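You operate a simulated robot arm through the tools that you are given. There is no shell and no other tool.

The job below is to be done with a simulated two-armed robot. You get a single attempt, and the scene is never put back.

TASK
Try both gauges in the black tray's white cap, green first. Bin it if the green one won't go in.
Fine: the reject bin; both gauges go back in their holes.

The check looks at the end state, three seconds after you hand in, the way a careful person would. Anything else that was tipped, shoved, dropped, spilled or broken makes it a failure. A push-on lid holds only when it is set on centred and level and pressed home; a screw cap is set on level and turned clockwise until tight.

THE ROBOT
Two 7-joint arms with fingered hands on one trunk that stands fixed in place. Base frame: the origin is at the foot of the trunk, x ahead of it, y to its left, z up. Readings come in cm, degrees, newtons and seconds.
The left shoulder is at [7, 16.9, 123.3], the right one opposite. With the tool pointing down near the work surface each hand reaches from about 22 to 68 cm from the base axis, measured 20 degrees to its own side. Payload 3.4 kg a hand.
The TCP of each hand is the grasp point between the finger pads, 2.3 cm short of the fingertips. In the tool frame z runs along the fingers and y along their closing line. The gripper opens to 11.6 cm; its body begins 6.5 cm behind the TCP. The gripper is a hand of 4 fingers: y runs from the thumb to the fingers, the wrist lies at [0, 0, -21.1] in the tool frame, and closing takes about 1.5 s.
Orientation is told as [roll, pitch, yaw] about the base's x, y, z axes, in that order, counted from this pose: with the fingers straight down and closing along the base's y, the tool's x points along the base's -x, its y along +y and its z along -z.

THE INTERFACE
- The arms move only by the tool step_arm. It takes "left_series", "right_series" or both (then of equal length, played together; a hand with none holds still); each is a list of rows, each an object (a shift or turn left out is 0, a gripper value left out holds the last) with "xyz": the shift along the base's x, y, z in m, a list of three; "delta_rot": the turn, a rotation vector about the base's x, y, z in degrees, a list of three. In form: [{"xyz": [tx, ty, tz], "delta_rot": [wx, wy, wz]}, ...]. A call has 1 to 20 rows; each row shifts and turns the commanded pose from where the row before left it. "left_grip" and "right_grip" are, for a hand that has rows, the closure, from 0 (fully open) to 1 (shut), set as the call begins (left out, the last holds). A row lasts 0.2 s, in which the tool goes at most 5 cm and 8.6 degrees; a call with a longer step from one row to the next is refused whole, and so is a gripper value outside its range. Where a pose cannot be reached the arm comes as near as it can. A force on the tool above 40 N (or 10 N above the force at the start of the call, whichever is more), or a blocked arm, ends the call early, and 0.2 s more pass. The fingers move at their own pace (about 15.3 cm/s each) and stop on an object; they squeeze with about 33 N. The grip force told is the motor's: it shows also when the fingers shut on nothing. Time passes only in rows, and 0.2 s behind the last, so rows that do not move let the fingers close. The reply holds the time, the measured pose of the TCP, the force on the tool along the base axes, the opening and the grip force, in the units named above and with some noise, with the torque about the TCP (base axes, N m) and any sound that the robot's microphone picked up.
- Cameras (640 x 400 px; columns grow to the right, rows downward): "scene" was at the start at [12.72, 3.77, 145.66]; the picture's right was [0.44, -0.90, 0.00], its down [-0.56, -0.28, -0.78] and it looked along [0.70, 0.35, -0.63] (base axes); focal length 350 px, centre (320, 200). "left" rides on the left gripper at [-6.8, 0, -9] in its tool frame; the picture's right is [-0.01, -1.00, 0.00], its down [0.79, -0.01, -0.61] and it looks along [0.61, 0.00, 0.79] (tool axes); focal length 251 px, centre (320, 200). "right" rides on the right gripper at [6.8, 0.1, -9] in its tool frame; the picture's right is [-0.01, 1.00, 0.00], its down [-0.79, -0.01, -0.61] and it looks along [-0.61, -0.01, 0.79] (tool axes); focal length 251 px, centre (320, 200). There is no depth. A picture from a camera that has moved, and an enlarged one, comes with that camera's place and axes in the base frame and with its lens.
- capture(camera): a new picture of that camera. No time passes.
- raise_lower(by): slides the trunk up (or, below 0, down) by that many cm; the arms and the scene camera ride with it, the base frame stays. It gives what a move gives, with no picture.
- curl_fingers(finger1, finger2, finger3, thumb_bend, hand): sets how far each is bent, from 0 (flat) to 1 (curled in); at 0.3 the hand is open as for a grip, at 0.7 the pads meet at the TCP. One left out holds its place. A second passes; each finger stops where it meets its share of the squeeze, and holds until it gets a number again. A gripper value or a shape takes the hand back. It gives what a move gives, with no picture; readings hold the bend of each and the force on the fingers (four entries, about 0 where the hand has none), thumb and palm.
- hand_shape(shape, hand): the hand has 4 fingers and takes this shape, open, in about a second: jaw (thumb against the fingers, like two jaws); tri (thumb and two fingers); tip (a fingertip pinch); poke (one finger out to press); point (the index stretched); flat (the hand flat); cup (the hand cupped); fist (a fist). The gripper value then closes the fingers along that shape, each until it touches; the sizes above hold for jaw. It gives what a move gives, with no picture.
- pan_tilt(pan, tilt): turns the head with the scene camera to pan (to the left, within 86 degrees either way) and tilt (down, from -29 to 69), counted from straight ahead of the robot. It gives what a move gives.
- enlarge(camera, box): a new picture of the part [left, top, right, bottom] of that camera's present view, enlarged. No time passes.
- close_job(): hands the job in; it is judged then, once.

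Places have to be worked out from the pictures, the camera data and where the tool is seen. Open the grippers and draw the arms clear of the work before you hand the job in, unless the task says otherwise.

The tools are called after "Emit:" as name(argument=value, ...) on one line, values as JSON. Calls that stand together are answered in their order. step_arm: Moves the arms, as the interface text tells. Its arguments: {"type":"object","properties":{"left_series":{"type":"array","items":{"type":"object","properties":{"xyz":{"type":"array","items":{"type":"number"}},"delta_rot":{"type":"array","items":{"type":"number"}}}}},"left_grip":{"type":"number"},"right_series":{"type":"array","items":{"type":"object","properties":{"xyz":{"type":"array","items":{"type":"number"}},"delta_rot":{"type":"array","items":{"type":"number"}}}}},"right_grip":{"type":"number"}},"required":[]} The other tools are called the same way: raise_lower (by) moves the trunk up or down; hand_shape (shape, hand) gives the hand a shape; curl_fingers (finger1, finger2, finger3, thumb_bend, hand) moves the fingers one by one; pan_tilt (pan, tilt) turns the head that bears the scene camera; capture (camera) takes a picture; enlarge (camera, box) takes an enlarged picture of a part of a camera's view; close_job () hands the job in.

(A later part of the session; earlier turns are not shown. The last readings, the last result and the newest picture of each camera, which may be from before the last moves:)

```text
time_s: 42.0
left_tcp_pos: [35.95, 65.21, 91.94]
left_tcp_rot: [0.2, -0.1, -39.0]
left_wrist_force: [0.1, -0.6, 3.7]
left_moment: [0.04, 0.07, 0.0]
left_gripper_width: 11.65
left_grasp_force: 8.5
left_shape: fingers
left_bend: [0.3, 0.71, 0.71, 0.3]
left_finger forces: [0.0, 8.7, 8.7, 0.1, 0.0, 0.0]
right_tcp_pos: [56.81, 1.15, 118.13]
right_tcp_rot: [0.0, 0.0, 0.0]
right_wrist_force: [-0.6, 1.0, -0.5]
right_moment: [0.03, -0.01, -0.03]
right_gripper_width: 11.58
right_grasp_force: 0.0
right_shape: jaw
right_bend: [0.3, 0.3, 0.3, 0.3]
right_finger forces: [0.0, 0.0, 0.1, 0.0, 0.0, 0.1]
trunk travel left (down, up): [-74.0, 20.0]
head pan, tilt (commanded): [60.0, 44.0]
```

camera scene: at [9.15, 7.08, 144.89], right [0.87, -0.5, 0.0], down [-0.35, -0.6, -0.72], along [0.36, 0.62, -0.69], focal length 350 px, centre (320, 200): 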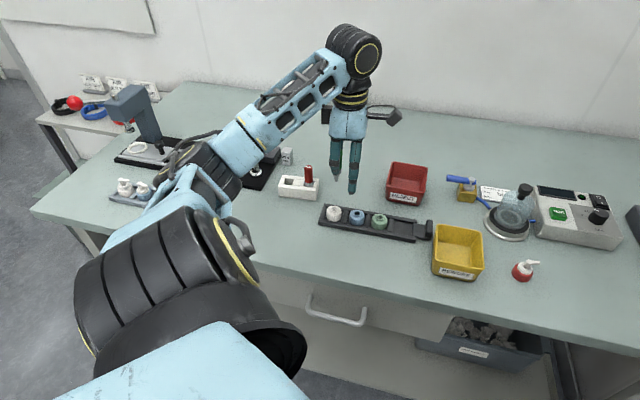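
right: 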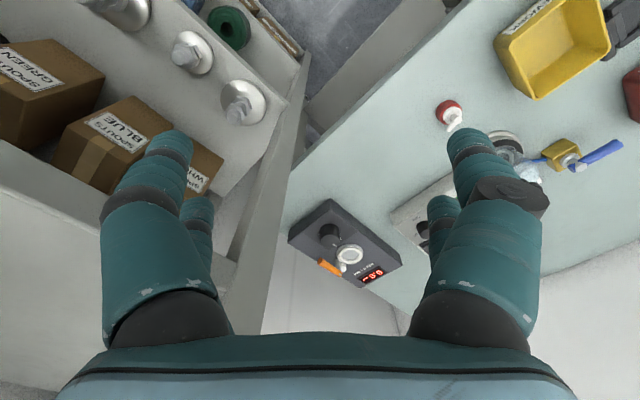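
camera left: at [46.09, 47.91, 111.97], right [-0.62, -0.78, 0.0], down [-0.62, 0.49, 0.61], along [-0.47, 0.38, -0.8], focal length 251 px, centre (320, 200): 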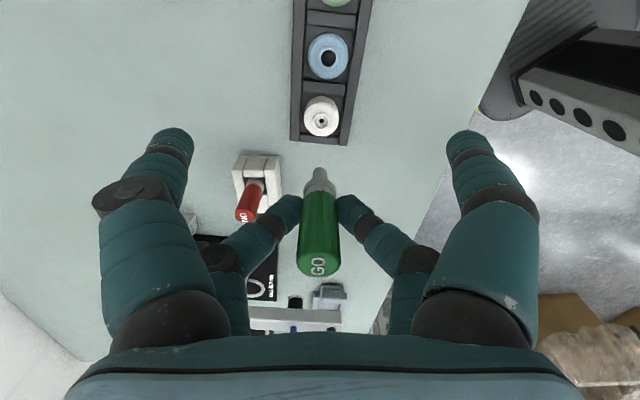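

There's contact at 3.7 N, so the gauge is on the floor of its hole. I'll ease up half a millimetre and open the two fingers gradually.

Emit:
step_arm(left_series=[{"xyz": [0, 0, 0.0006]}, {}])

Emit:
curl_fingers(hand="left", finger2=0.67, finger3=0.67)

Emit:
enlarge(camera="left", box=[260, 90, 380, 290])

Emit:
enlarge(camera="scene", box=[265, 145, 325, 205])

```text
time_s: 42.6
left_tcp_pos: [35.91, 65.24, 92.11]
left_tcp_rot: [0.0, 0.0, -39.0]
left_wrist_force: [-0.3, 0.8, 3.1]
left_moment: [0.03, 0.06, 0.01]
left_gripper_width: 11.67
left_grasp_force: 8.5
left_shape: fingers
left_bend: [0.3, 0.71, 0.71, 0.3]
left_finger forces: [0.1, 8.8, 8.5, 0.0, 0.1, 0.1]
right_tcp_pos: [56.72, 1.15, 118.17]
right_tcp_rot: [-0.1, -0.1, 0.0]
right_wrist_force: [-0.6, -0.9, 0.3]
right_moment: [0.03, 0.02, 0.0]
right_gripper_width: 11.58
right_grasp_force: 0.1
right_shape: jaw
right_bend: [0.3, 0.3, 0.3, 0.3]
right_finger forces: [0.0, 0.0, 0.0, 0.1, 0.0, 0.0]
trunk travel left (down, up): [-74.0, 20.0]
head pan, tilt (commanded): [60.0, 44.0]
```

```text
time_s: 43.6
left_tcp_pos: [35.91, 65.27, 92.1]
left_tcp_rot: [0.0, 0.0, -39.0]
left_wrist_force: [0.1, 0.7, 4.2]
left_moment: [0.04, 0.04, -0.02]
left_gripper_width: 11.69
left_grasp_force: 2.6
left_shape: fingers
left_bend: [0.3, 0.66, 0.66, 0.3]
left_finger forces: [0.0, 3.0, 3.0, 0.0, 0.0, 0.0]
right_tcp_pos: [56.65, 1.13, 118.15]
right_tcp_rot: [0.0, 0.0, 0.0]
right_wrist_force: [-0.3, -0.5, 0.7]
right_moment: [-0.03, 0.01, -0.02]
right_gripper_width: 11.6
right_grasp_force: 0.1
right_shape: jaw
right_bend: [0.3, 0.3, 0.3, 0.3]
right_finger forces: [0.0, 0.1, 0.1, 0.0, 0.0, 0.1]
trunk travel left (down, up): [-74.0, 20.0]
head pan, tilt (commanded): [60.0, 44.0]
```

```text
2.00 times, centred on (320, 190) of left
camera zoom: at [41.3, 60.82, 101.0], right [-0.62, -0.78, 0.0], down [-0.62, 0.49, 0.61], along [-0.47, 0.38, -0.79], focal length 503 px, centre (320, 220)
```

zoom: 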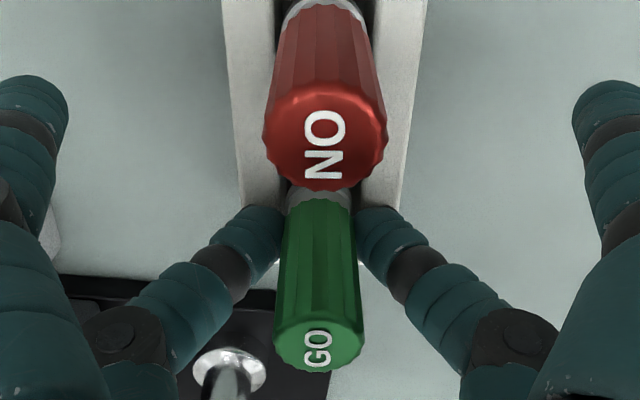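

```text
6.67 times, centred on (295, 175) of scene
camera zoom: at [9.08, 6.98, 144.91], right [0.87, -0.5, 0.0], down [-0.35, -0.6, -0.72], along [0.36, 0.62, -0.69], focal length 2335 px, centre (487, 367)
```

zoom: 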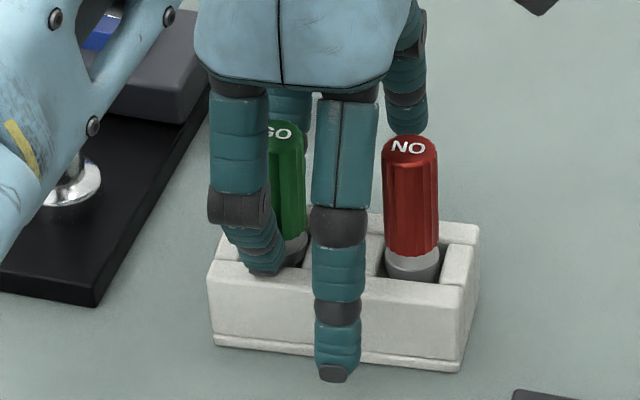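

The green top is back at its original image height, so it's seated. I'll open the fingers the rest of the way.

Emit:
curl_fingers(hand="left", finger2=0.62, finger3=0.62)

Emit:
curl_fingers(hand="left", finger2=0.5, finger3=0.5)

Emit:
enlarge(camera="left", box=[260, 90, 380, 290])

Emit:
enlarge(camera="scene", box=[265, 145, 325, 205])

```text
time_s: 44.6
left_tcp_pos: [35.85, 65.16, 92.01]
left_tcp_rot: [0.1, 0.1, -39.0]
left_wrist_force: [-1.2, 0.7, 5.5]
left_moment: [0.14, 0.11, -0.05]
left_gripper_width: 11.68
left_grasp_force: 3.7
left_shape: fingers
left_bend: [0.3, 0.64, 0.64, 0.3]
left_finger forces: [0.0, 3.9, 3.2, 0.1, 0.0, 0.1]
right_tcp_pos: [56.64, 1.04, 118.13]
right_tcp_rot: [0.0, 0.1, 0.1]
right_wrist_force: [-0.1, -0.5, -0.4]
right_moment: [0.01, -0.02, 0.01]
right_gripper_width: 11.6
right_grasp_force: 0.0
right_shape: jaw
right_bend: [0.3, 0.3, 0.3, 0.3]
right_finger forces: [0.1, 0.0, 0.1, 0.1, 0.0, 0.0]
trunk travel left (down, up): [-74.0, 20.0]
head pan, tilt (commanded): [60.0, 44.0]
```

```text
time_s: 45.6
left_tcp_pos: [35.97, 65.26, 92.0]
left_tcp_rot: [0.0, 0.0, -39.0]
left_wrist_force: [0.6, -0.6, -0.2]
left_moment: [-0.03, -0.02, -0.05]
left_gripper_width: 11.66
left_grasp_force: 0.0
left_shape: fingers
left_bend: [0.3, 0.5, 0.5, 0.3]
left_finger forces: [0.0, 0.0, 0.0, 0.1, 0.1, 0.0]
right_tcp_pos: [56.74, 1.23, 118.11]
right_tcp_rot: [0.1, 0.0, 0.0]
right_wrist_force: [-0.1, 0.0, -0.4]
right_moment: [0.02, 0.01, 0.05]
right_gripper_width: 11.6
right_grasp_force: 0.1
right_shape: jaw
right_bend: [0.3, 0.3, 0.3, 0.3]
right_finger forces: [0.0, 0.1, 0.1, 0.1, 0.0, 0.0]
trunk travel left (down, up): [-74.0, 20.0]
head pan, tilt (commanded): [60.0, 44.0]
```

```text
2.00 times, centred on (320, 190) of left
camera zoom: at [41.35, 60.9, 100.91], right [-0.62, -0.78, 0.0], down [-0.62, 0.49, 0.61], along [-0.47, 0.38, -0.79], focal length 503 px, centre (320, 220)
```

zoom: 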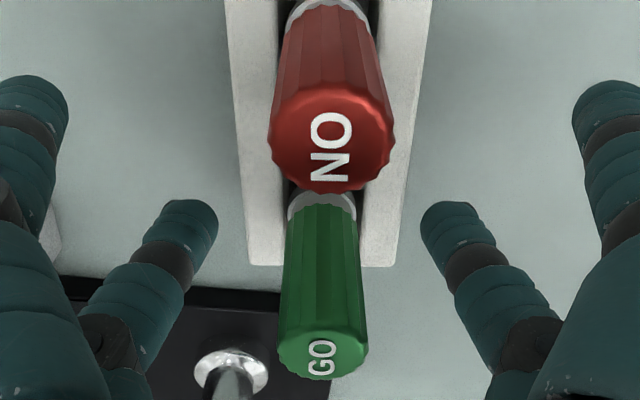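

```text
6.67 times, centred on (295, 175) of scene
camera zoom: at [9.15, 7.1, 144.89], right [0.87, -0.5, 0.0], down [-0.35, -0.6, -0.72], along [0.36, 0.62, -0.69], focal length 2335 px, centre (487, 367)
```

zoom: 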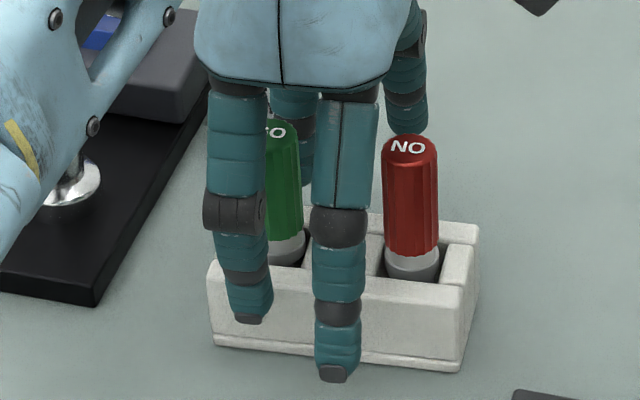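

Green stands upright in its hole. I'll lift clear, then move over the red gauge at a safe height.

Emit:
step_arm(left_series=[{"xyz": [0, 0, 0.01]}, {"xyz": [0, 0, 0.02]}, {"xyz": [0, 0, 0.02]}, {"xyz": [0, 0, 0.02]}, {"xyz": [0, 0, 0.02]}, {"xyz": [0.0195, -0.016, 0]}, {"xyz": [0.0195, -0.016, 0]}, {}, {}])

Emit:
enlarge(camera="left", box=[220, 90, 420, 230])

Emit:
enlarge(camera="scene", box=[265, 145, 325, 205])

```text
time_s: 47.6
left_tcp_pos: [39.71, 61.86, 100.97]
left_tcp_rot: [0.0, 0.0, -39.0]
left_wrist_force: [-0.6, -0.7, 0.7]
left_moment: [-0.01, 0.01, 0.01]
left_gripper_width: 11.65
left_grasp_force: 0.1
left_shape: fingers
left_bend: [0.3, 0.5, 0.5, 0.3]
left_finger forces: [0.1, 0.0, 0.0, 0.1, 0.1, 0.0]
right_tcp_pos: [56.84, 1.31, 117.94]
right_tcp_rot: [0.0, -0.1, 0.0]
right_wrist_force: [0.2, -0.1, -0.1]
right_moment: [-0.01, 0.02, 0.03]
right_gripper_width: 11.58
right_grasp_force: 0.2
right_shape: jaw
right_bend: [0.3, 0.3, 0.3, 0.3]
right_finger forces: [0.0, 0.1, 0.1, 0.0, 0.0, 0.0]
trunk travel left (down, up): [-74.0, 20.0]
head pan, tilt (commanded): [60.0, 44.0]
```

```text
2.86 times, centred on (320, 160) of left
camera zoom: at [45.1, 57.61, 109.87], right [-0.62, -0.78, 0.0], down [-0.62, 0.49, 0.61], along [-0.47, 0.38, -0.79], focal length 718 px, centre (320, 314)
```

zoom: 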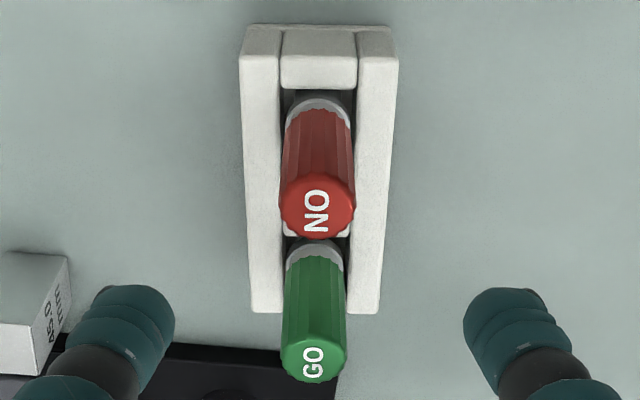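

```text
6.67 times, centred on (295, 175) of scene
camera zoom: at [9.15, 7.07, 144.89], right [0.87, -0.5, 0.0], down [-0.35, -0.6, -0.72], along [0.36, 0.62, -0.69], focal length 2335 px, centre (487, 367)
```

zoom: 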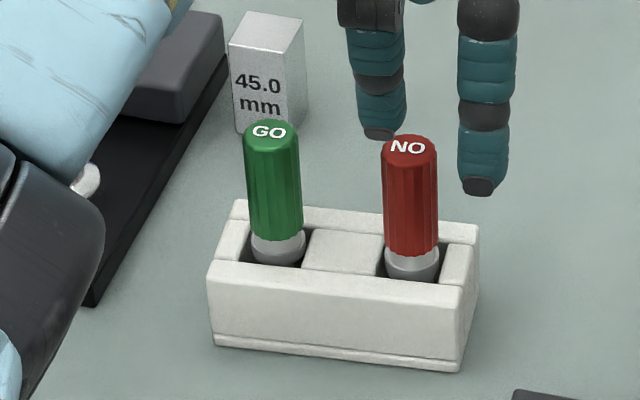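

Green is seated and upright. Red is at about tool (+2.0, +0.08), so I'll make a small shift and descend around it.

Emit:
step_arm(left_series=[{"xyz": [0.0005, 0.0006, -0.02]}, {"xyz": [0, 0, -0.02]}, {"xyz": [0, 0, -0.015]}, {}, {}])

Emit:
capture(camera="left")

```text
time_s: 48.8
left_tcp_pos: [39.73, 61.96, 95.34]
left_tcp_rot: [0.0, 0.1, -38.9]
left_wrist_force: [-0.2, -0.4, 0.1]
left_moment: [0.0, 0.01, -0.02]
left_gripper_width: 11.66
left_grasp_force: 0.1
left_shape: fingers
left_bend: [0.3, 0.5, 0.5, 0.3]
left_finger forces: [0.1, 0.0, 0.0, 0.0, 0.1, 0.1]
right_tcp_pos: [56.87, 1.22, 118.08]
right_tcp_rot: [0.0, 0.1, 0.0]
right_wrist_force: [-0.1, 0.3, 0.7]
right_moment: [0.01, 0.02, 0.0]
right_gripper_width: 11.59
right_grasp_force: 0.0
right_shape: jaw
right_bend: [0.3, 0.3, 0.3, 0.3]
right_finger forces: [0.1, 0.0, 0.1, 0.1, 0.0, 0.0]
trunk travel left (down, up): [-74.0, 20.0]
head pan, tilt (commanded): [60.0, 44.0]
```

```text
taken
camera left: at [45.19, 57.6, 104.4], right [-0.62, -0.78, 0.0], down [-0.62, 0.49, 0.61], along [-0.47, 0.38, -0.8], focal length 251 px, centre (320, 200)
```

left: 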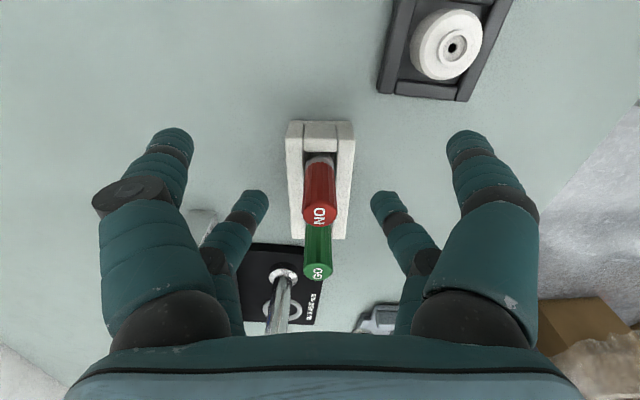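

Red is centred between the two fingers. I'll lower to grip height and close.

Emit:
step_arm(left_series=[{"xyz": [0, 0, -0.015]}, {"xyz": [0, 0, -0.0145]}, {}, {}])

Emit:
curl_fingers(hand="left", finger2=0.6, finger3=0.6)

Emit:
enlarge(camera="left", box=[220, 130, 420, 300])

Emit:
enlarge(camera="scene", box=[265, 145, 345, 225])

```text
time_s: 49.8
left_tcp_pos: [39.89, 62.12, 92.47]
left_tcp_rot: [0.0, 0.1, -39.0]
left_wrist_force: [0.3, 0.2, 0.0]
left_moment: [0.0, -0.04, -0.01]
left_gripper_width: 11.7
left_grasp_force: 0.1
left_shape: fingers
left_bend: [0.3, 0.5, 0.5, 0.3]
left_finger forces: [0.0, 0.0, 0.0, 0.0, 0.0, 0.0]
right_tcp_pos: [56.79, 1.25, 117.95]
right_tcp_rot: [-0.1, 0.0, 0.0]
right_wrist_force: [0.0, 0.1, 0.1]
right_moment: [-0.01, 0.0, 0.0]
right_gripper_width: 11.59
right_grasp_force: 0.0
right_shape: jaw
right_bend: [0.3, 0.3, 0.3, 0.3]
right_finger forces: [0.0, 0.1, 0.1, 0.1, 0.0, 0.0]
trunk travel left (down, up): [-74.0, 20.0]
head pan, tilt (commanded): [60.0, 44.0]
```

```text
time_s: 50.8
left_tcp_pos: [39.78, 62.16, 92.51]
left_tcp_rot: [0.1, 0.0, -39.0]
left_wrist_force: [0.3, 0.3, 0.2]
left_moment: [0.02, 0.0, -0.01]
left_gripper_width: 11.69
left_grasp_force: 0.0
left_shape: fingers
left_bend: [0.3, 0.6, 0.6, 0.3]
left_finger forces: [0.0, 0.1, 0.0, 0.0, 0.1, 0.0]
right_tcp_pos: [56.66, 1.27, 118.07]
right_tcp_rot: [0.0, -0.1, 0.0]
right_wrist_force: [0.1, -0.1, 0.0]
right_moment: [0.0, 0.0, -0.02]
right_gripper_width: 11.6
right_grasp_force: 0.0
right_shape: jaw
right_bend: [0.3, 0.3, 0.3, 0.3]
right_finger forces: [0.0, 0.0, 0.1, 0.1, 0.0, 0.1]
trunk travel left (down, up): [-74.0, 20.0]
head pan, tilt (commanded): [60.0, 44.0]
```

```text
2.35 times, centred on (320, 215) of left
camera zoom: at [45.26, 57.71, 101.48], right [-0.62, -0.78, 0.0], down [-0.62, 0.49, 0.61], along [-0.47, 0.38, -0.79], focal length 592 px, centre (320, 165)
```

zoom: 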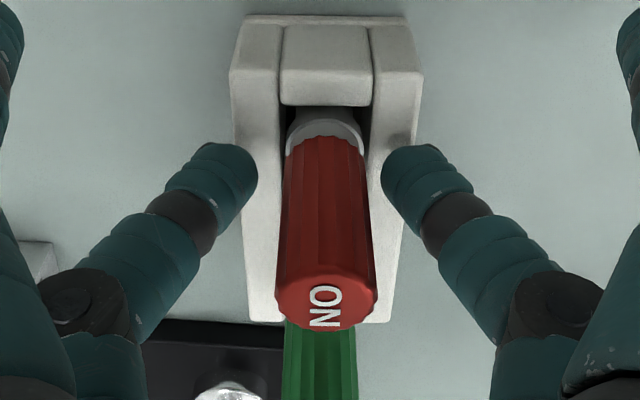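

```text
5.00 times, centred on (305, 185) of scene
camera zoom: at [9.13, 7.07, 144.9], right [0.87, -0.5, 0.0], down [-0.35, -0.6, -0.72], along [0.36, 0.62, -0.69], focal length 1752 px, centre (395, 275)
```

zoom: 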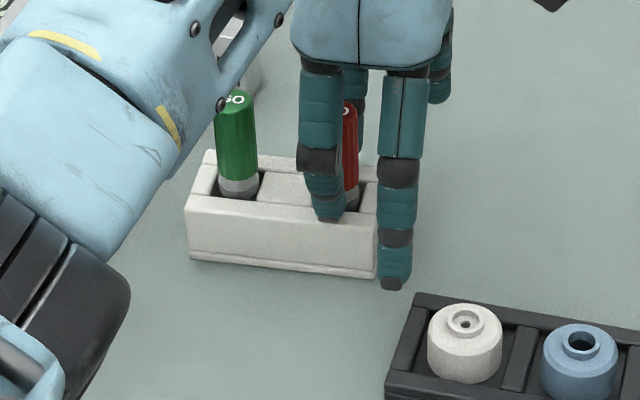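

The handle sits about 0.15 cm toward the finger3 side, so I'll shift the hand to centre on it and then squeeze.

Emit:
step_arm(left_series=[{"xyz": [-0.0009, -0.0012, 0]}, {}, {}])

Emit:
curl_fingers(hand="left", finger2=0.75, finger3=0.75)

Emit:
enlarge(camera="left", box=[220, 130, 420, 300])

Emit:
enlarge(camera="scene", box=[265, 145, 345, 225])

```text
time_s: 51.6
left_tcp_pos: [39.74, 61.9, 92.49]
left_tcp_rot: [-0.1, 0.0, -38.9]
left_wrist_force: [-0.1, 0.0, 0.5]
left_moment: [0.01, -0.02, -0.03]
left_gripper_width: 11.68
left_grasp_force: 0.1
left_shape: fingers
left_bend: [0.3, 0.6, 0.6, 0.3]
left_finger forces: [0.0, 0.1, 0.0, 0.0, 0.0, 0.1]
right_tcp_pos: [56.81, 1.27, 118.07]
right_tcp_rot: [0.0, 0.0, 0.0]
right_wrist_force: [-0.5, -0.2, 0.8]
right_moment: [-0.01, 0.01, -0.02]
right_gripper_width: 11.59
right_grasp_force: 0.1
right_shape: jaw
right_bend: [0.3, 0.3, 0.3, 0.3]
right_finger forces: [0.0, 0.0, 0.0, 0.0, 0.1, 0.0]
trunk travel left (down, up): [-74.0, 20.0]
head pan, tilt (commanded): [60.0, 44.0]
```

```text
time_s: 52.6
left_tcp_pos: [39.79, 61.87, 92.55]
left_tcp_rot: [0.0, -0.1, -39.0]
left_wrist_force: [1.1, -0.2, 0.3]
left_moment: [-0.03, 0.01, 0.01]
left_gripper_width: 11.66
left_grasp_force: 8.7
left_shape: fingers
left_bend: [0.3, 0.71, 0.71, 0.3]
left_finger forces: [0.1, 8.8, 9.0, 0.0, 0.0, 0.0]
right_tcp_pos: [56.91, 1.19, 118.03]
right_tcp_rot: [0.0, 0.0, 0.0]
right_wrist_force: [-0.1, 0.8, -0.3]
right_moment: [0.02, 0.0, 0.02]
right_gripper_width: 11.61
right_grasp_force: 0.2
right_shape: jaw
right_bend: [0.3, 0.3, 0.3, 0.3]
right_finger forces: [0.0, 0.1, 0.0, 0.0, 0.0, 0.0]
trunk travel left (down, up): [-74.0, 20.0]
head pan, tilt (commanded): [60.0, 44.0]
```

```text
2.35 times, centred on (320, 215) of left
camera zoom: at [45.19, 57.6, 101.5], right [-0.62, -0.78, 0.0], down [-0.62, 0.49, 0.61], along [-0.47, 0.38, -0.8], focal length 592 px, centre (320, 165)
```

zoom: 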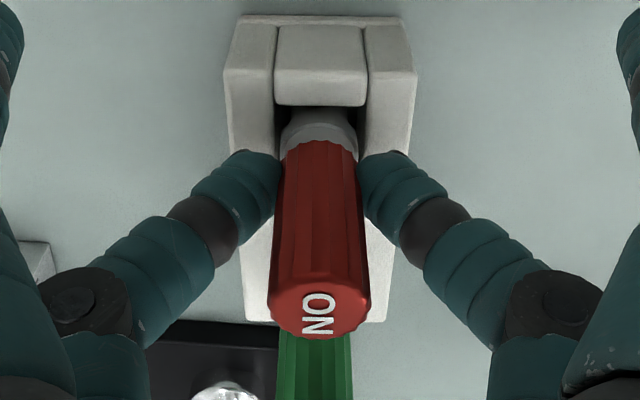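

```text
5.00 times, centred on (305, 185) of scene
camera zoom: at [9.14, 7.09, 144.89], right [0.87, -0.5, 0.0], down [-0.35, -0.6, -0.72], along [0.36, 0.62, -0.69], focal length 1752 px, centre (395, 275)
```

zoom: 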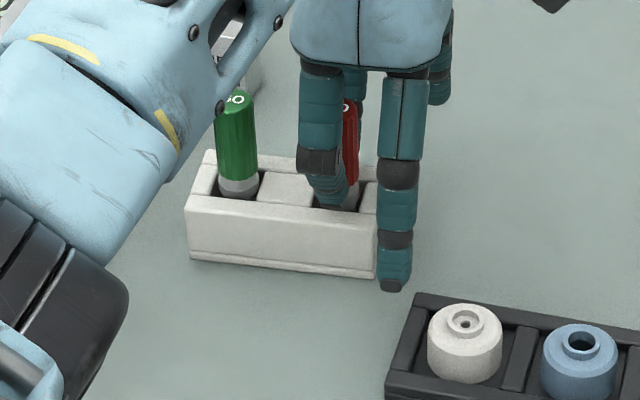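

Red is gripped at about 9 N. I'll lift it straight out.

Emit:
step_arm(left_series=[{"xyz": [0, 0, 0.005]}, {"xyz": [0, 0, 0.005]}, {"xyz": [0, 0, 0.01]}, {"xyz": [0, 0, 0.01]}, {"xyz": [0, 0, 0.015]}, {"xyz": [0, 0, 0.015]}, {"xyz": [0, 0, 0.015]}, {}, {}])

Emit:
enlarge(camera="left", box=[220, 90, 420, 290])

Emit:
enlarge(camera="scene", box=[265, 110, 375, 235])

```text
time_s: 54.6
left_tcp_pos: [39.84, 61.84, 100.02]
left_tcp_rot: [0.1, 0.1, -39.0]
left_wrist_force: [0.5, 0.5, -0.3]
left_moment: [0.0, -0.02, -0.02]
left_gripper_width: 11.69
left_grasp_force: 9.1
left_shape: fingers
left_bend: [0.3, 0.71, 0.71, 0.3]
left_finger forces: [0.0, 8.8, 8.9, 0.1, 0.1, 0.0]
right_tcp_pos: [56.8, 1.2, 118.03]
right_tcp_rot: [0.0, 0.0, 0.0]
right_wrist_force: [-0.4, -0.4, -0.2]
right_moment: [0.0, 0.05, 0.01]
right_gripper_width: 11.58
right_grasp_force: 0.0
right_shape: jaw
right_bend: [0.3, 0.3, 0.3, 0.3]
right_finger forces: [0.1, 0.0, 0.0, 0.0, 0.0, 0.0]
trunk travel left (down, up): [-74.0, 20.0]
head pan, tilt (commanded): [60.0, 44.0]
```

```text
2.00 times, centred on (320, 190) of left
camera zoom: at [45.29, 57.59, 109.12], right [-0.62, -0.78, 0.0], down [-0.62, 0.49, 0.61], along [-0.47, 0.38, -0.79], focal length 503 px, centre (320, 220)
```

zoom: 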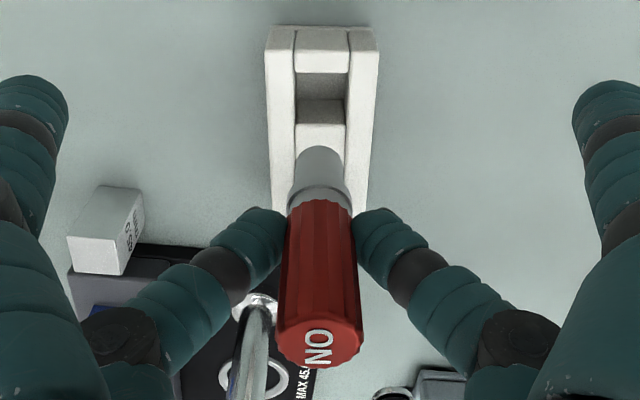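

```text
3.20 times, centred on (320, 172) of scene
camera zoom: at [9.15, 7.08, 144.89], right [0.87, -0.5, 0.0], down [-0.35, -0.6, -0.72], along [0.36, 0.62, -0.69], focal length 1121 px, centre (320, 288)
```

zoom: 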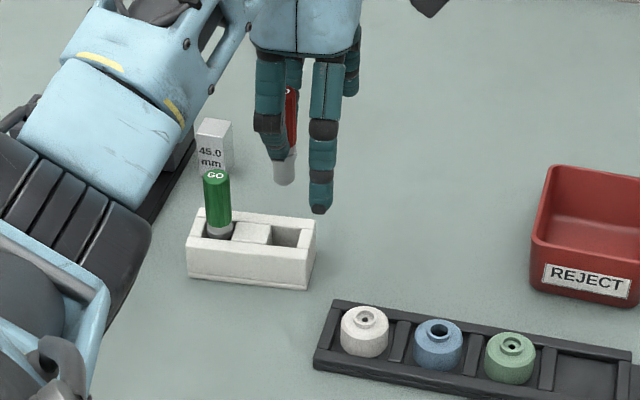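

The red pin is noticeably thicker, at about 1.4 cm. The empty hole and the green gauge are undisturbed. I'll carry red over the white cap.

Emit:
step_arm(left_series=[{"xyz": [0.0019, -0.0195, 0]}, {"xyz": [0.0019, -0.0195, 0]}, {"xyz": [0.0019, -0.0195, 0]}, {"xyz": [0.0019, -0.0195, 0]}, {"xyz": [0.0019, -0.0195, 0]}, {"xyz": [0, 0, -0.015]}, {}, {}])

Emit:
enlarge(camera="left", box=[260, 80, 380, 280])

Emit:
enlarge(camera="scene", box=[310, 160, 370, 230])

```text
time_s: 56.4
left_tcp_pos: [40.79, 52.29, 98.57]
left_tcp_rot: [0.0, 0.0, -38.9]
left_wrist_force: [1.0, -0.4, -0.9]
left_moment: [0.01, 0.04, 0.0]
left_gripper_width: 11.67
left_grasp_force: 8.9
left_shape: fingers
left_bend: [0.3, 0.71, 0.71, 0.3]
left_finger forces: [0.1, 8.8, 8.8, 0.0, 0.1, 0.0]
right_tcp_pos: [56.8, 1.22, 118.1]
right_tcp_rot: [0.0, 0.0, 0.0]
right_wrist_force: [0.3, -0.4, -0.9]
right_moment: [0.02, -0.05, 0.0]
right_gripper_width: 11.59
right_grasp_force: 0.1
right_shape: jaw
right_bend: [0.3, 0.3, 0.3, 0.3]
right_finger forces: [0.0, 0.0, 0.1, 0.0, 0.0, 0.0]
trunk travel left (down, up): [-74.0, 20.0]
head pan, tilt (commanded): [60.0, 44.0]
```

```text
2.00 times, centred on (320, 180) of left
camera zoom: at [46.1, 47.83, 107.54], right [-0.62, -0.78, 0.0], down [-0.62, 0.49, 0.61], along [-0.47, 0.38, -0.8], focal length 503 px, centre (320, 240)
```

zoom: 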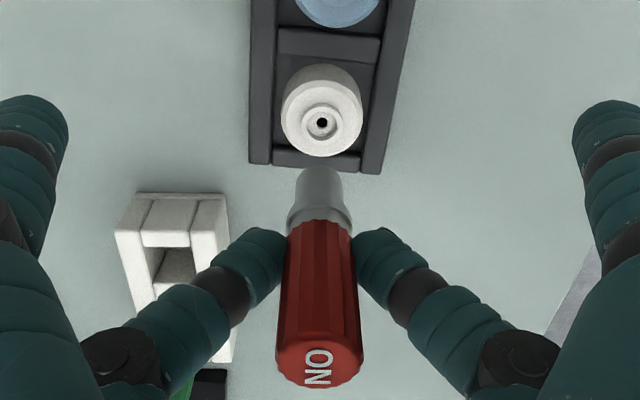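

```text
5.71 times, centred on (340, 195) of scene
camera zoom: at [9.14, 7.06, 144.89], right [0.87, -0.5, 0.0], down [-0.35, -0.6, -0.72], along [0.36, 0.62, -0.69], focal length 2002 px, centre (206, 229)
```

zoom: 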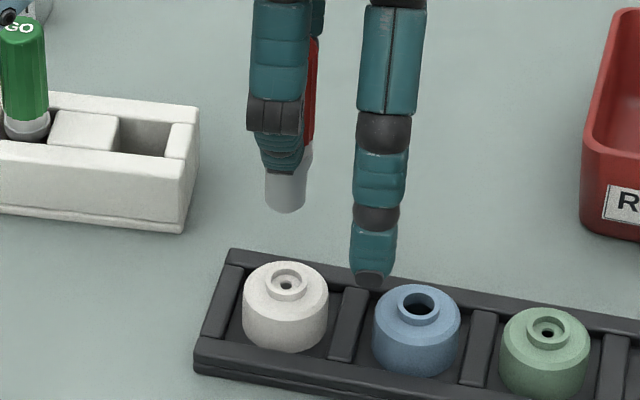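

Emit:
step_arm(left_series=[{"xyz": [0, 0, -0.015]}, {"xyz": [0, 0, -0.015]}, {}, {}])

Emit:
enlarge(camera="left", box=[280, 110, 360, 200])

Emit:
enlarge(camera="scene", box=[315, 190, 355, 225])

```text
time_s: 57.4
left_tcp_pos: [40.69, 52.26, 95.66]
left_tcp_rot: [0.0, -0.1, -39.0]
left_wrist_force: [-0.8, 0.2, -1.3]
left_moment: [-0.04, -0.03, 0.01]
left_gripper_width: 11.66
left_grasp_force: 9.6
left_shape: fingers
left_bend: [0.3, 0.71, 0.71, 0.3]
left_finger forces: [0.1, 8.8, 8.8, 0.1, 0.0, 0.0]
right_tcp_pos: [56.78, 1.35, 118.09]
right_tcp_rot: [-0.1, 0.0, 0.0]
right_wrist_force: [0.8, 0.8, 0.3]
right_moment: [0.02, -0.03, -0.02]
right_gripper_width: 11.55
right_grasp_force: 0.0
right_shape: jaw
right_bend: [0.3, 0.3, 0.3, 0.3]
right_finger forces: [0.0, 0.1, 0.0, 0.0, 0.0, 0.0]
trunk travel left (down, up): [-74.0, 20.0]
head pan, tilt (commanded): [60.0, 44.0]
```

```text
4.44 times, centred on (320, 155) of left
camera zoom: at [46.17, 47.87, 104.55], right [-0.62, -0.78, 0.0], down [-0.62, 0.49, 0.61], along [-0.47, 0.38, -0.79], focal length 1118 px, centre (320, 400)
```

zoom: 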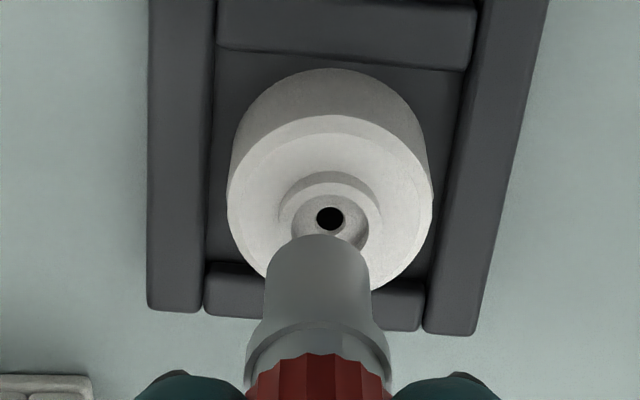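

```text
11.43 times, centred on (335, 208) of scene
camera zoom: at [9.14, 7.08, 144.89], right [0.87, -0.5, 0.0], down [-0.35, -0.6, -0.72], along [0.36, 0.62, -0.69], focal length 4003 px, centre (149, 114)
```

zoom: 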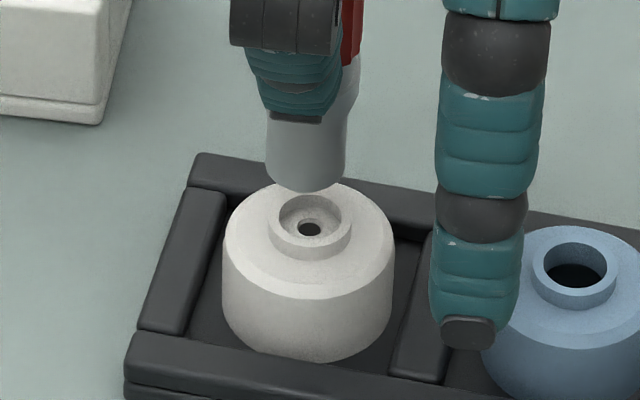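

Red needs about (-0.14, -0.19) in tool x and y to be over the bore. I'll apply that and lower to just above the neck.

Emit:
step_arm(left_series=[{"xyz": [-0.0001, -0.0024, 0]}, {"xyz": [0, 0, -0.003]}, {"xyz": [0, 0, -0.003]}, {}, {}])

Emit:
enlarge(camera="left", box=[280, 110, 360, 200])

Emit:
enlarge(camera="scene", box=[315, 190, 355, 225])

```text
time_s: 58.6
left_tcp_pos: [40.71, 51.96, 95.05]
left_tcp_rot: [0.0, 0.0, -39.0]
left_wrist_force: [0.1, 0.0, -0.7]
left_moment: [0.0, -0.02, -0.02]
left_gripper_width: 11.67
left_grasp_force: 7.9
left_shape: fingers
left_bend: [0.3, 0.71, 0.71, 0.3]
left_finger forces: [0.0, 8.7, 8.9, 0.0, 0.1, 0.0]
right_tcp_pos: [56.82, 1.17, 118.04]
right_tcp_rot: [0.0, -0.1, 0.1]
right_wrist_force: [0.2, -0.6, 0.0]
right_moment: [-0.02, -0.01, 0.01]
right_gripper_width: 11.57
right_grasp_force: 0.1
right_shape: jaw
right_bend: [0.3, 0.3, 0.3, 0.3]
right_finger forces: [0.0, 0.1, 0.0, 0.0, 0.0, 0.1]
trunk travel left (down, up): [-74.0, 20.0]
head pan, tilt (commanded): [60.0, 44.0]
```

```text
4.44 times, centred on (320, 155) of left
camera zoom: at [46.09, 47.63, 103.96], right [-0.62, -0.78, 0.0], down [-0.62, 0.5, 0.61], along [-0.47, 0.38, -0.8], focal length 1118 px, centre (320, 400)
```

zoom: 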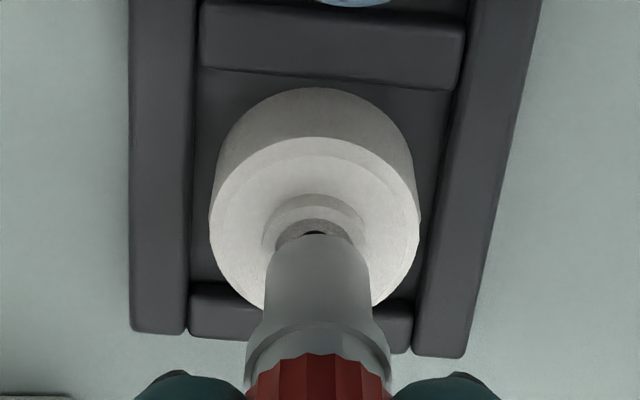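

```text
11.43 times, centred on (335, 208) of scene
camera zoom: at [9.14, 7.08, 144.89], right [0.87, -0.5, 0.0], down [-0.35, -0.6, -0.72], along [0.36, 0.62, -0.69], focal length 4003 px, centre (149, 114)
```

zoom: 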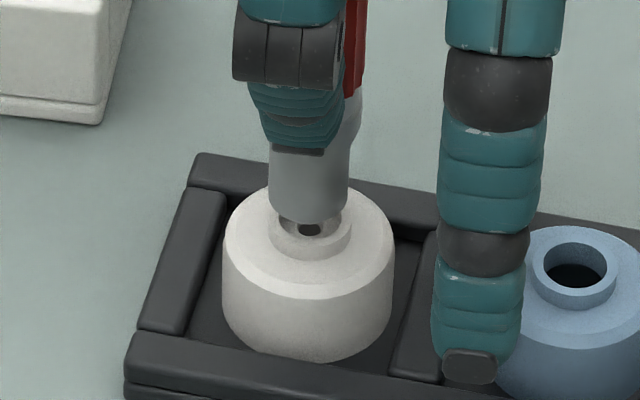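

It's aligned within about half a millimetre in both views. I'll lower in 1 mm steps until there's contact.

Emit:
step_arm(left_series=[{"xyz": [0.0002, 0.0003, -0.001]}, {"xyz": [0, 0, -0.001]}, {"xyz": [0, 0, -0.001]}, {}])

Emit:
enlarge(camera="left", box=[280, 110, 360, 200])

Emit:
enlarge(camera="scene", box=[315, 190, 355, 225])

```text
time_s: 59.6
left_tcp_pos: [40.85, 51.93, 94.71]
left_tcp_rot: [0.1, 0.0, -38.9]
left_wrist_force: [-0.2, 0.2, -0.5]
left_moment: [0.01, 0.0, -0.02]
left_gripper_width: 11.66
left_grasp_force: 8.9
left_shape: fingers
left_bend: [0.3, 0.71, 0.71, 0.3]
left_finger forces: [0.0, 8.7, 8.8, 0.0, 0.0, 0.0]
right_tcp_pos: [56.74, 1.25, 118.03]
right_tcp_rot: [0.0, 0.1, 0.0]
right_wrist_force: [-0.9, -0.7, -0.5]
right_moment: [0.01, 0.02, 0.0]
right_gripper_width: 11.57
right_grasp_force: 0.1
right_shape: jaw
right_bend: [0.3, 0.3, 0.3, 0.3]
right_finger forces: [0.1, 0.0, 0.0, 0.1, 0.0, 0.0]
trunk travel left (down, up): [-74.0, 20.0]
head pan, tilt (commanded): [60.0, 44.0]
```

```text
4.44 times, centred on (320, 155) of left
camera zoom: at [46.13, 47.66, 103.67], right [-0.62, -0.78, 0.0], down [-0.62, 0.49, 0.61], along [-0.47, 0.38, -0.79], focal length 1118 px, centre (320, 400)
```

zoom: 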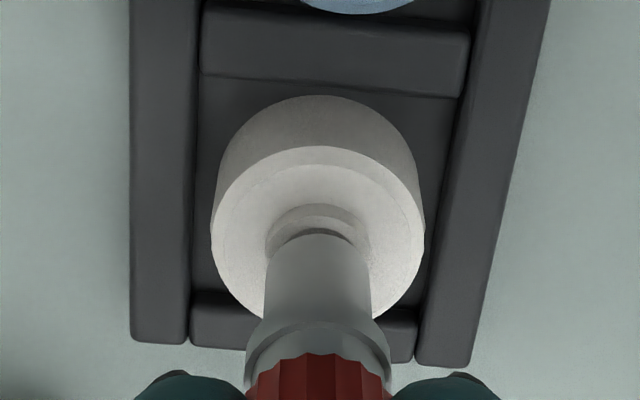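

```text
11.43 times, centred on (335, 208) of scene
camera zoom: at [9.14, 7.08, 144.89], right [0.87, -0.5, 0.0], down [-0.35, -0.6, -0.72], along [0.36, 0.62, -0.69], focal length 4003 px, centre (149, 114)
```

zoom: 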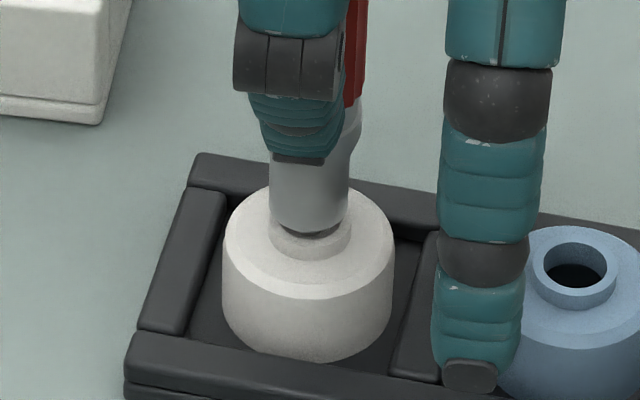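

Emit:
step_arm(left_series=[{"xyz": [0, 0, -0.001]}, {"xyz": [0, 0, -0.001]}, {}])

Emit:
enlarge(camera="scene", box=[315, 190, 355, 225])

```text
time_s: 60.4
left_tcp_pos: [40.86, 51.98, 94.52]
left_tcp_rot: [0.0, 0.0, -38.9]
left_wrist_force: [0.5, 0.1, -1.1]
left_moment: [-0.01, 0.0, -0.03]
left_gripper_width: 11.68
left_grasp_force: 9.0
left_shape: fingers
left_bend: [0.3, 0.71, 0.71, 0.3]
left_finger forces: [0.1, 8.8, 8.8, 0.1, 0.0, 0.0]
right_tcp_pos: [56.66, 1.25, 117.95]
right_tcp_rot: [0.0, 0.0, 0.0]
right_wrist_force: [0.2, 0.6, 0.1]
right_moment: [0.0, -0.02, -0.03]
right_gripper_width: 11.6
right_grasp_force: 0.0
right_shape: jaw
right_bend: [0.3, 0.3, 0.3, 0.3]
right_finger forces: [0.0, 0.0, 0.0, 0.1, 0.0, 0.1]
trunk travel left (down, up): [-74.0, 20.0]
head pan, tilt (commanded): [60.0, 44.0]
```

```text
11.43 times, centred on (335, 208) of scene
camera zoom: at [9.14, 7.08, 144.89], right [0.87, -0.5, 0.0], down [-0.35, -0.6, -0.72], along [0.36, 0.62, -0.69], focal length 4003 px, centre (149, 114)
```

zoom: 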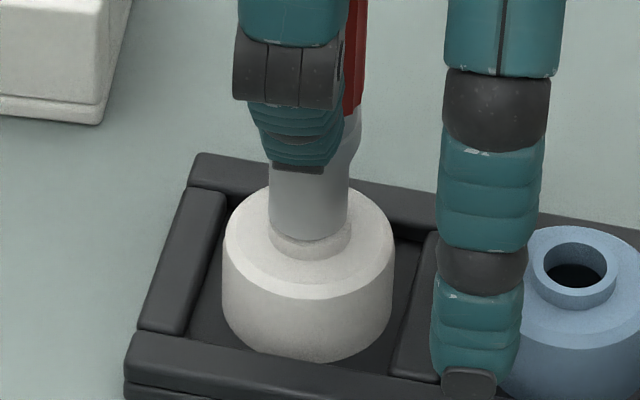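

Emit:
step_arm(left_series=[{"xyz": [0, 0, -0.001]}, {"xyz": [0, 0, -0.001]}, {}])

Emit:
enlarge(camera="scene", box=[315, 190, 355, 225])

Emit:
enlarge(camera="left", box=[280, 110, 360, 200])

```text
time_s: 61.2
left_tcp_pos: [40.73, 51.97, 94.42]
left_tcp_rot: [0.0, -0.1, -39.1]
left_wrist_force: [-0.1, 0.5, 3.9]
left_moment: [0.05, 0.1, 0.0]
left_gripper_width: 11.67
left_grasp_force: 10.2
left_shape: fingers
left_bend: [0.3, 0.71, 0.71, 0.3]
left_finger forces: [0.1, 9.9, 9.9, 0.0, 0.0, 0.0]
right_tcp_pos: [56.78, 1.05, 118.1]
right_tcp_rot: [0.0, 0.1, 0.0]
right_wrist_force: [-0.4, 0.8, -0.1]
right_moment: [0.0, -0.01, -0.03]
right_gripper_width: 11.57
right_grasp_force: 0.0
right_shape: jaw
right_bend: [0.3, 0.3, 0.3, 0.3]
right_finger forces: [0.1, 0.0, 0.0, 0.1, 0.0, 0.1]
trunk travel left (down, up): [-74.0, 20.0]
head pan, tilt (commanded): [60.0, 44.0]
```

```text
11.43 times, centred on (335, 208) of scene
camera zoom: at [9.07, 6.99, 144.91], right [0.87, -0.5, 0.0], down [-0.35, -0.6, -0.72], along [0.36, 0.62, -0.69], focal length 4003 px, centre (149, 114)
```

zoom: 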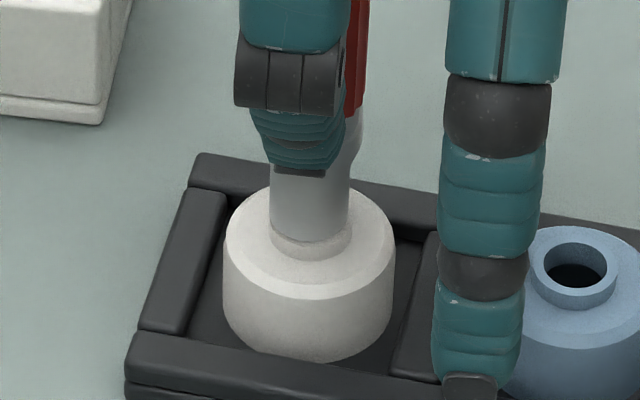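

```text
4.44 times, centred on (320, 155) of left
camera zoom: at [46.14, 47.66, 103.29], right [-0.62, -0.78, 0.0], down [-0.62, 0.49, 0.61], along [-0.47, 0.38, -0.8], focal length 1118 px, centre (320, 400)
```

zoom: 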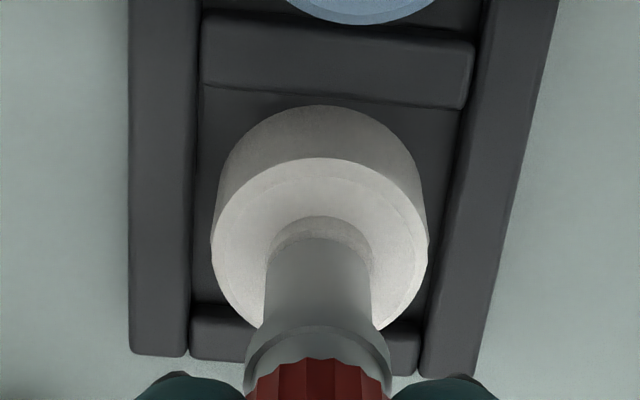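

The red pin rests on the neck rim at 3.9 N, centred, and is wider than the bore. I'll press one more millimetre to confirm it won't go in.

Emit:
step_arm(left_series=[{"xyz": [0, 0, -0.001]}, {}, {}])

Emit:
enlarge(camera="scene", box=[315, 190, 355, 225])

```text
time_s: 62.0
left_tcp_pos: [40.76, 52.0, 94.34]
left_tcp_rot: [0.2, -0.1, -39.0]
left_wrist_force: [-0.7, 0.4, 9.3]
left_moment: [0.15, 0.12, 0.01]
left_gripper_width: 11.65
left_grasp_force: 10.5
left_shape: fingers
left_bend: [0.3, 0.71, 0.71, 0.3]
left_finger forces: [0.0, 11.0, 10.3, 0.0, 0.0, 0.0]
right_tcp_pos: [56.71, 1.11, 118.11]
right_tcp_rot: [0.1, -0.2, 0.0]
right_wrist_force: [0.7, -0.3, 0.4]
right_moment: [0.01, -0.01, -0.02]
right_gripper_width: 11.58
right_grasp_force: 0.0
right_shape: jaw
right_bend: [0.3, 0.3, 0.3, 0.3]
right_finger forces: [0.0, 0.0, 0.0, 0.0, 0.0, 0.1]
trunk travel left (down, up): [-74.0, 20.0]
head pan, tilt (commanded): [60.0, 44.0]
```

```text
11.43 times, centred on (335, 208) of scene
camera zoom: at [9.01, 6.92, 144.92], right [0.87, -0.5, 0.0], down [-0.35, -0.6, -0.72], along [0.36, 0.62, -0.69], focal length 4003 px, centre (149, 114)
```

zoom: 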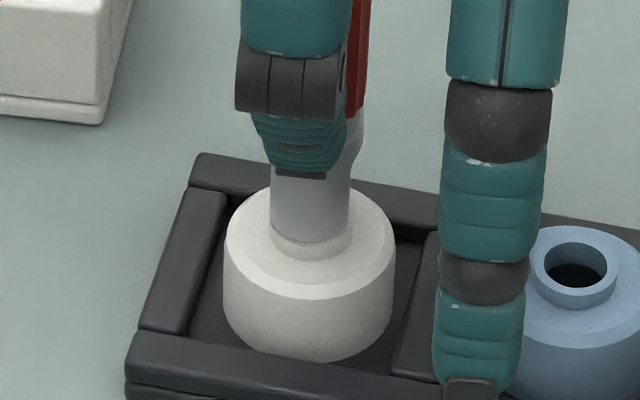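

Red won't go in either: 9.3 N push-back with no travel. I'll withdraw straight up, then carry it back over its hole.

Emit:
step_arm(left_series=[{"xyz": [0, 0, 0.002]}, {"xyz": [0, 0, 0.003]}, {"xyz": [0, 0, 0.005]}, {"xyz": [0, 0, 0.01]}, {"xyz": [0, 0, 0.02]}, {"xyz": [0, 0, 0.02]}, {}])

Emit:
enlarge(camera="scene", box=[265, 130, 385, 240])

Emit:
step_arm(left_series=[{"xyz": [-0.0019, 0.0199, 0]}, {"xyz": [-0.0019, 0.0199, 0]}, {"xyz": [-0.0019, 0.0199, 0]}, {"xyz": [-0.0019, 0.0199, 0]}, {"xyz": [-0.0019, 0.0199, 0]}, {}, {}])

Emit:
enlarge(camera="left", box=[270, 70, 370, 190])

Emit:
enlarge(camera="scene", box=[275, 130, 345, 205])

```text
time_s: 63.6
left_tcp_pos: [40.58, 51.94, 100.31]
left_tcp_rot: [-0.1, -0.1, -39.0]
left_wrist_force: [-0.3, -0.6, -0.4]
left_moment: [0.02, -0.02, 0.04]
left_gripper_width: 11.67
left_grasp_force: 8.9
left_shape: fingers
left_bend: [0.3, 0.71, 0.71, 0.3]
left_finger forces: [0.0, 8.9, 9.0, 0.0, 0.0, 0.1]
right_tcp_pos: [56.82, 1.12, 118.04]
right_tcp_rot: [0.0, 0.1, 0.0]
right_wrist_force: [-0.2, -0.4, 0.4]
right_moment: [0.02, 0.01, -0.02]
right_gripper_width: 11.57
right_grasp_force: 0.0
right_shape: jaw
right_bend: [0.3, 0.3, 0.3, 0.3]
right_finger forces: [0.0, 0.0, 0.0, 0.0, 0.0, 0.0]
trunk travel left (down, up): [-74.0, 20.0]
head pan, tilt (commanded): [60.0, 44.0]
```

```text
3.64 times, centred on (325, 185) of scene
camera zoom: at [9.18, 7.09, 144.89], right [0.87, -0.5, 0.0], down [-0.35, -0.6, -0.72], along [0.36, 0.62, -0.69], focal length 1274 px, centre (302, 254)
```

zoom: 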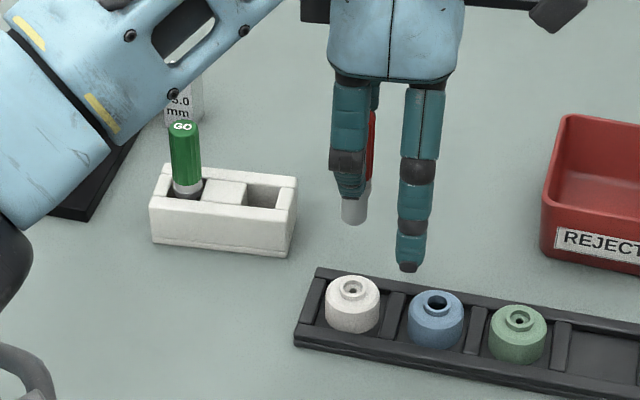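

```text
time_s: 65.2
left_tcp_pos: [39.82, 62.05, 100.11]
left_tcp_rot: [0.0, 0.0, -39.0]
left_wrist_force: [0.1, 0.5, -0.4]
left_moment: [-0.02, -0.02, -0.02]
left_gripper_width: 11.67
left_grasp_force: 9.5
left_shape: fingers
left_bend: [0.3, 0.71, 0.71, 0.3]
left_finger forces: [0.1, 8.8, 9.0, 0.0, 0.0, 0.0]
right_tcp_pos: [56.76, 1.28, 118.08]
right_tcp_rot: [-0.1, 0.0, 0.0]
right_wrist_force: [0.4, -0.2, 0.7]
right_moment: [0.0, 0.02, 0.03]
right_gripper_width: 11.58
right_grasp_force: 0.1
right_shape: jaw
right_bend: [0.3, 0.3, 0.3, 0.3]
right_finger forces: [0.1, 0.0, 0.0, 0.0, 0.0, 0.1]
trunk travel left (down, up): [-74.0, 20.0]
head pan, tilt (commanded): [60.0, 44.0]
```

```text
3.33 times, centred on (320, 130) of left
camera zoom: at [45.25, 57.67, 109.16], right [-0.62, -0.78, 0.0], down [-0.62, 0.49, 0.61], along [-0.47, 0.38, -0.79], focal length 838 px, centre (320, 433)
```

zoom: 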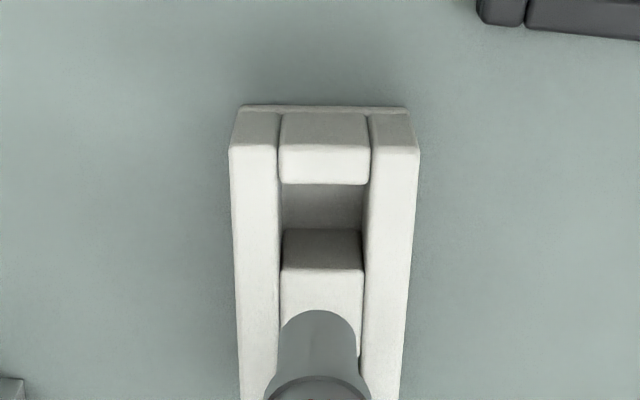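

```text
5.33 times, centred on (310, 168) of scene
camera zoom: at [9.14, 7.09, 144.89], right [0.87, -0.5, 0.0], down [-0.35, -0.6, -0.72], along [0.36, 0.62, -0.69], focal length 1868 px, centre (373, 373)
```

zoom: 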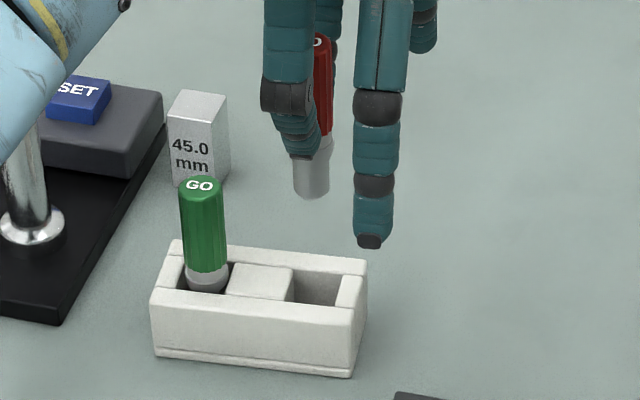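

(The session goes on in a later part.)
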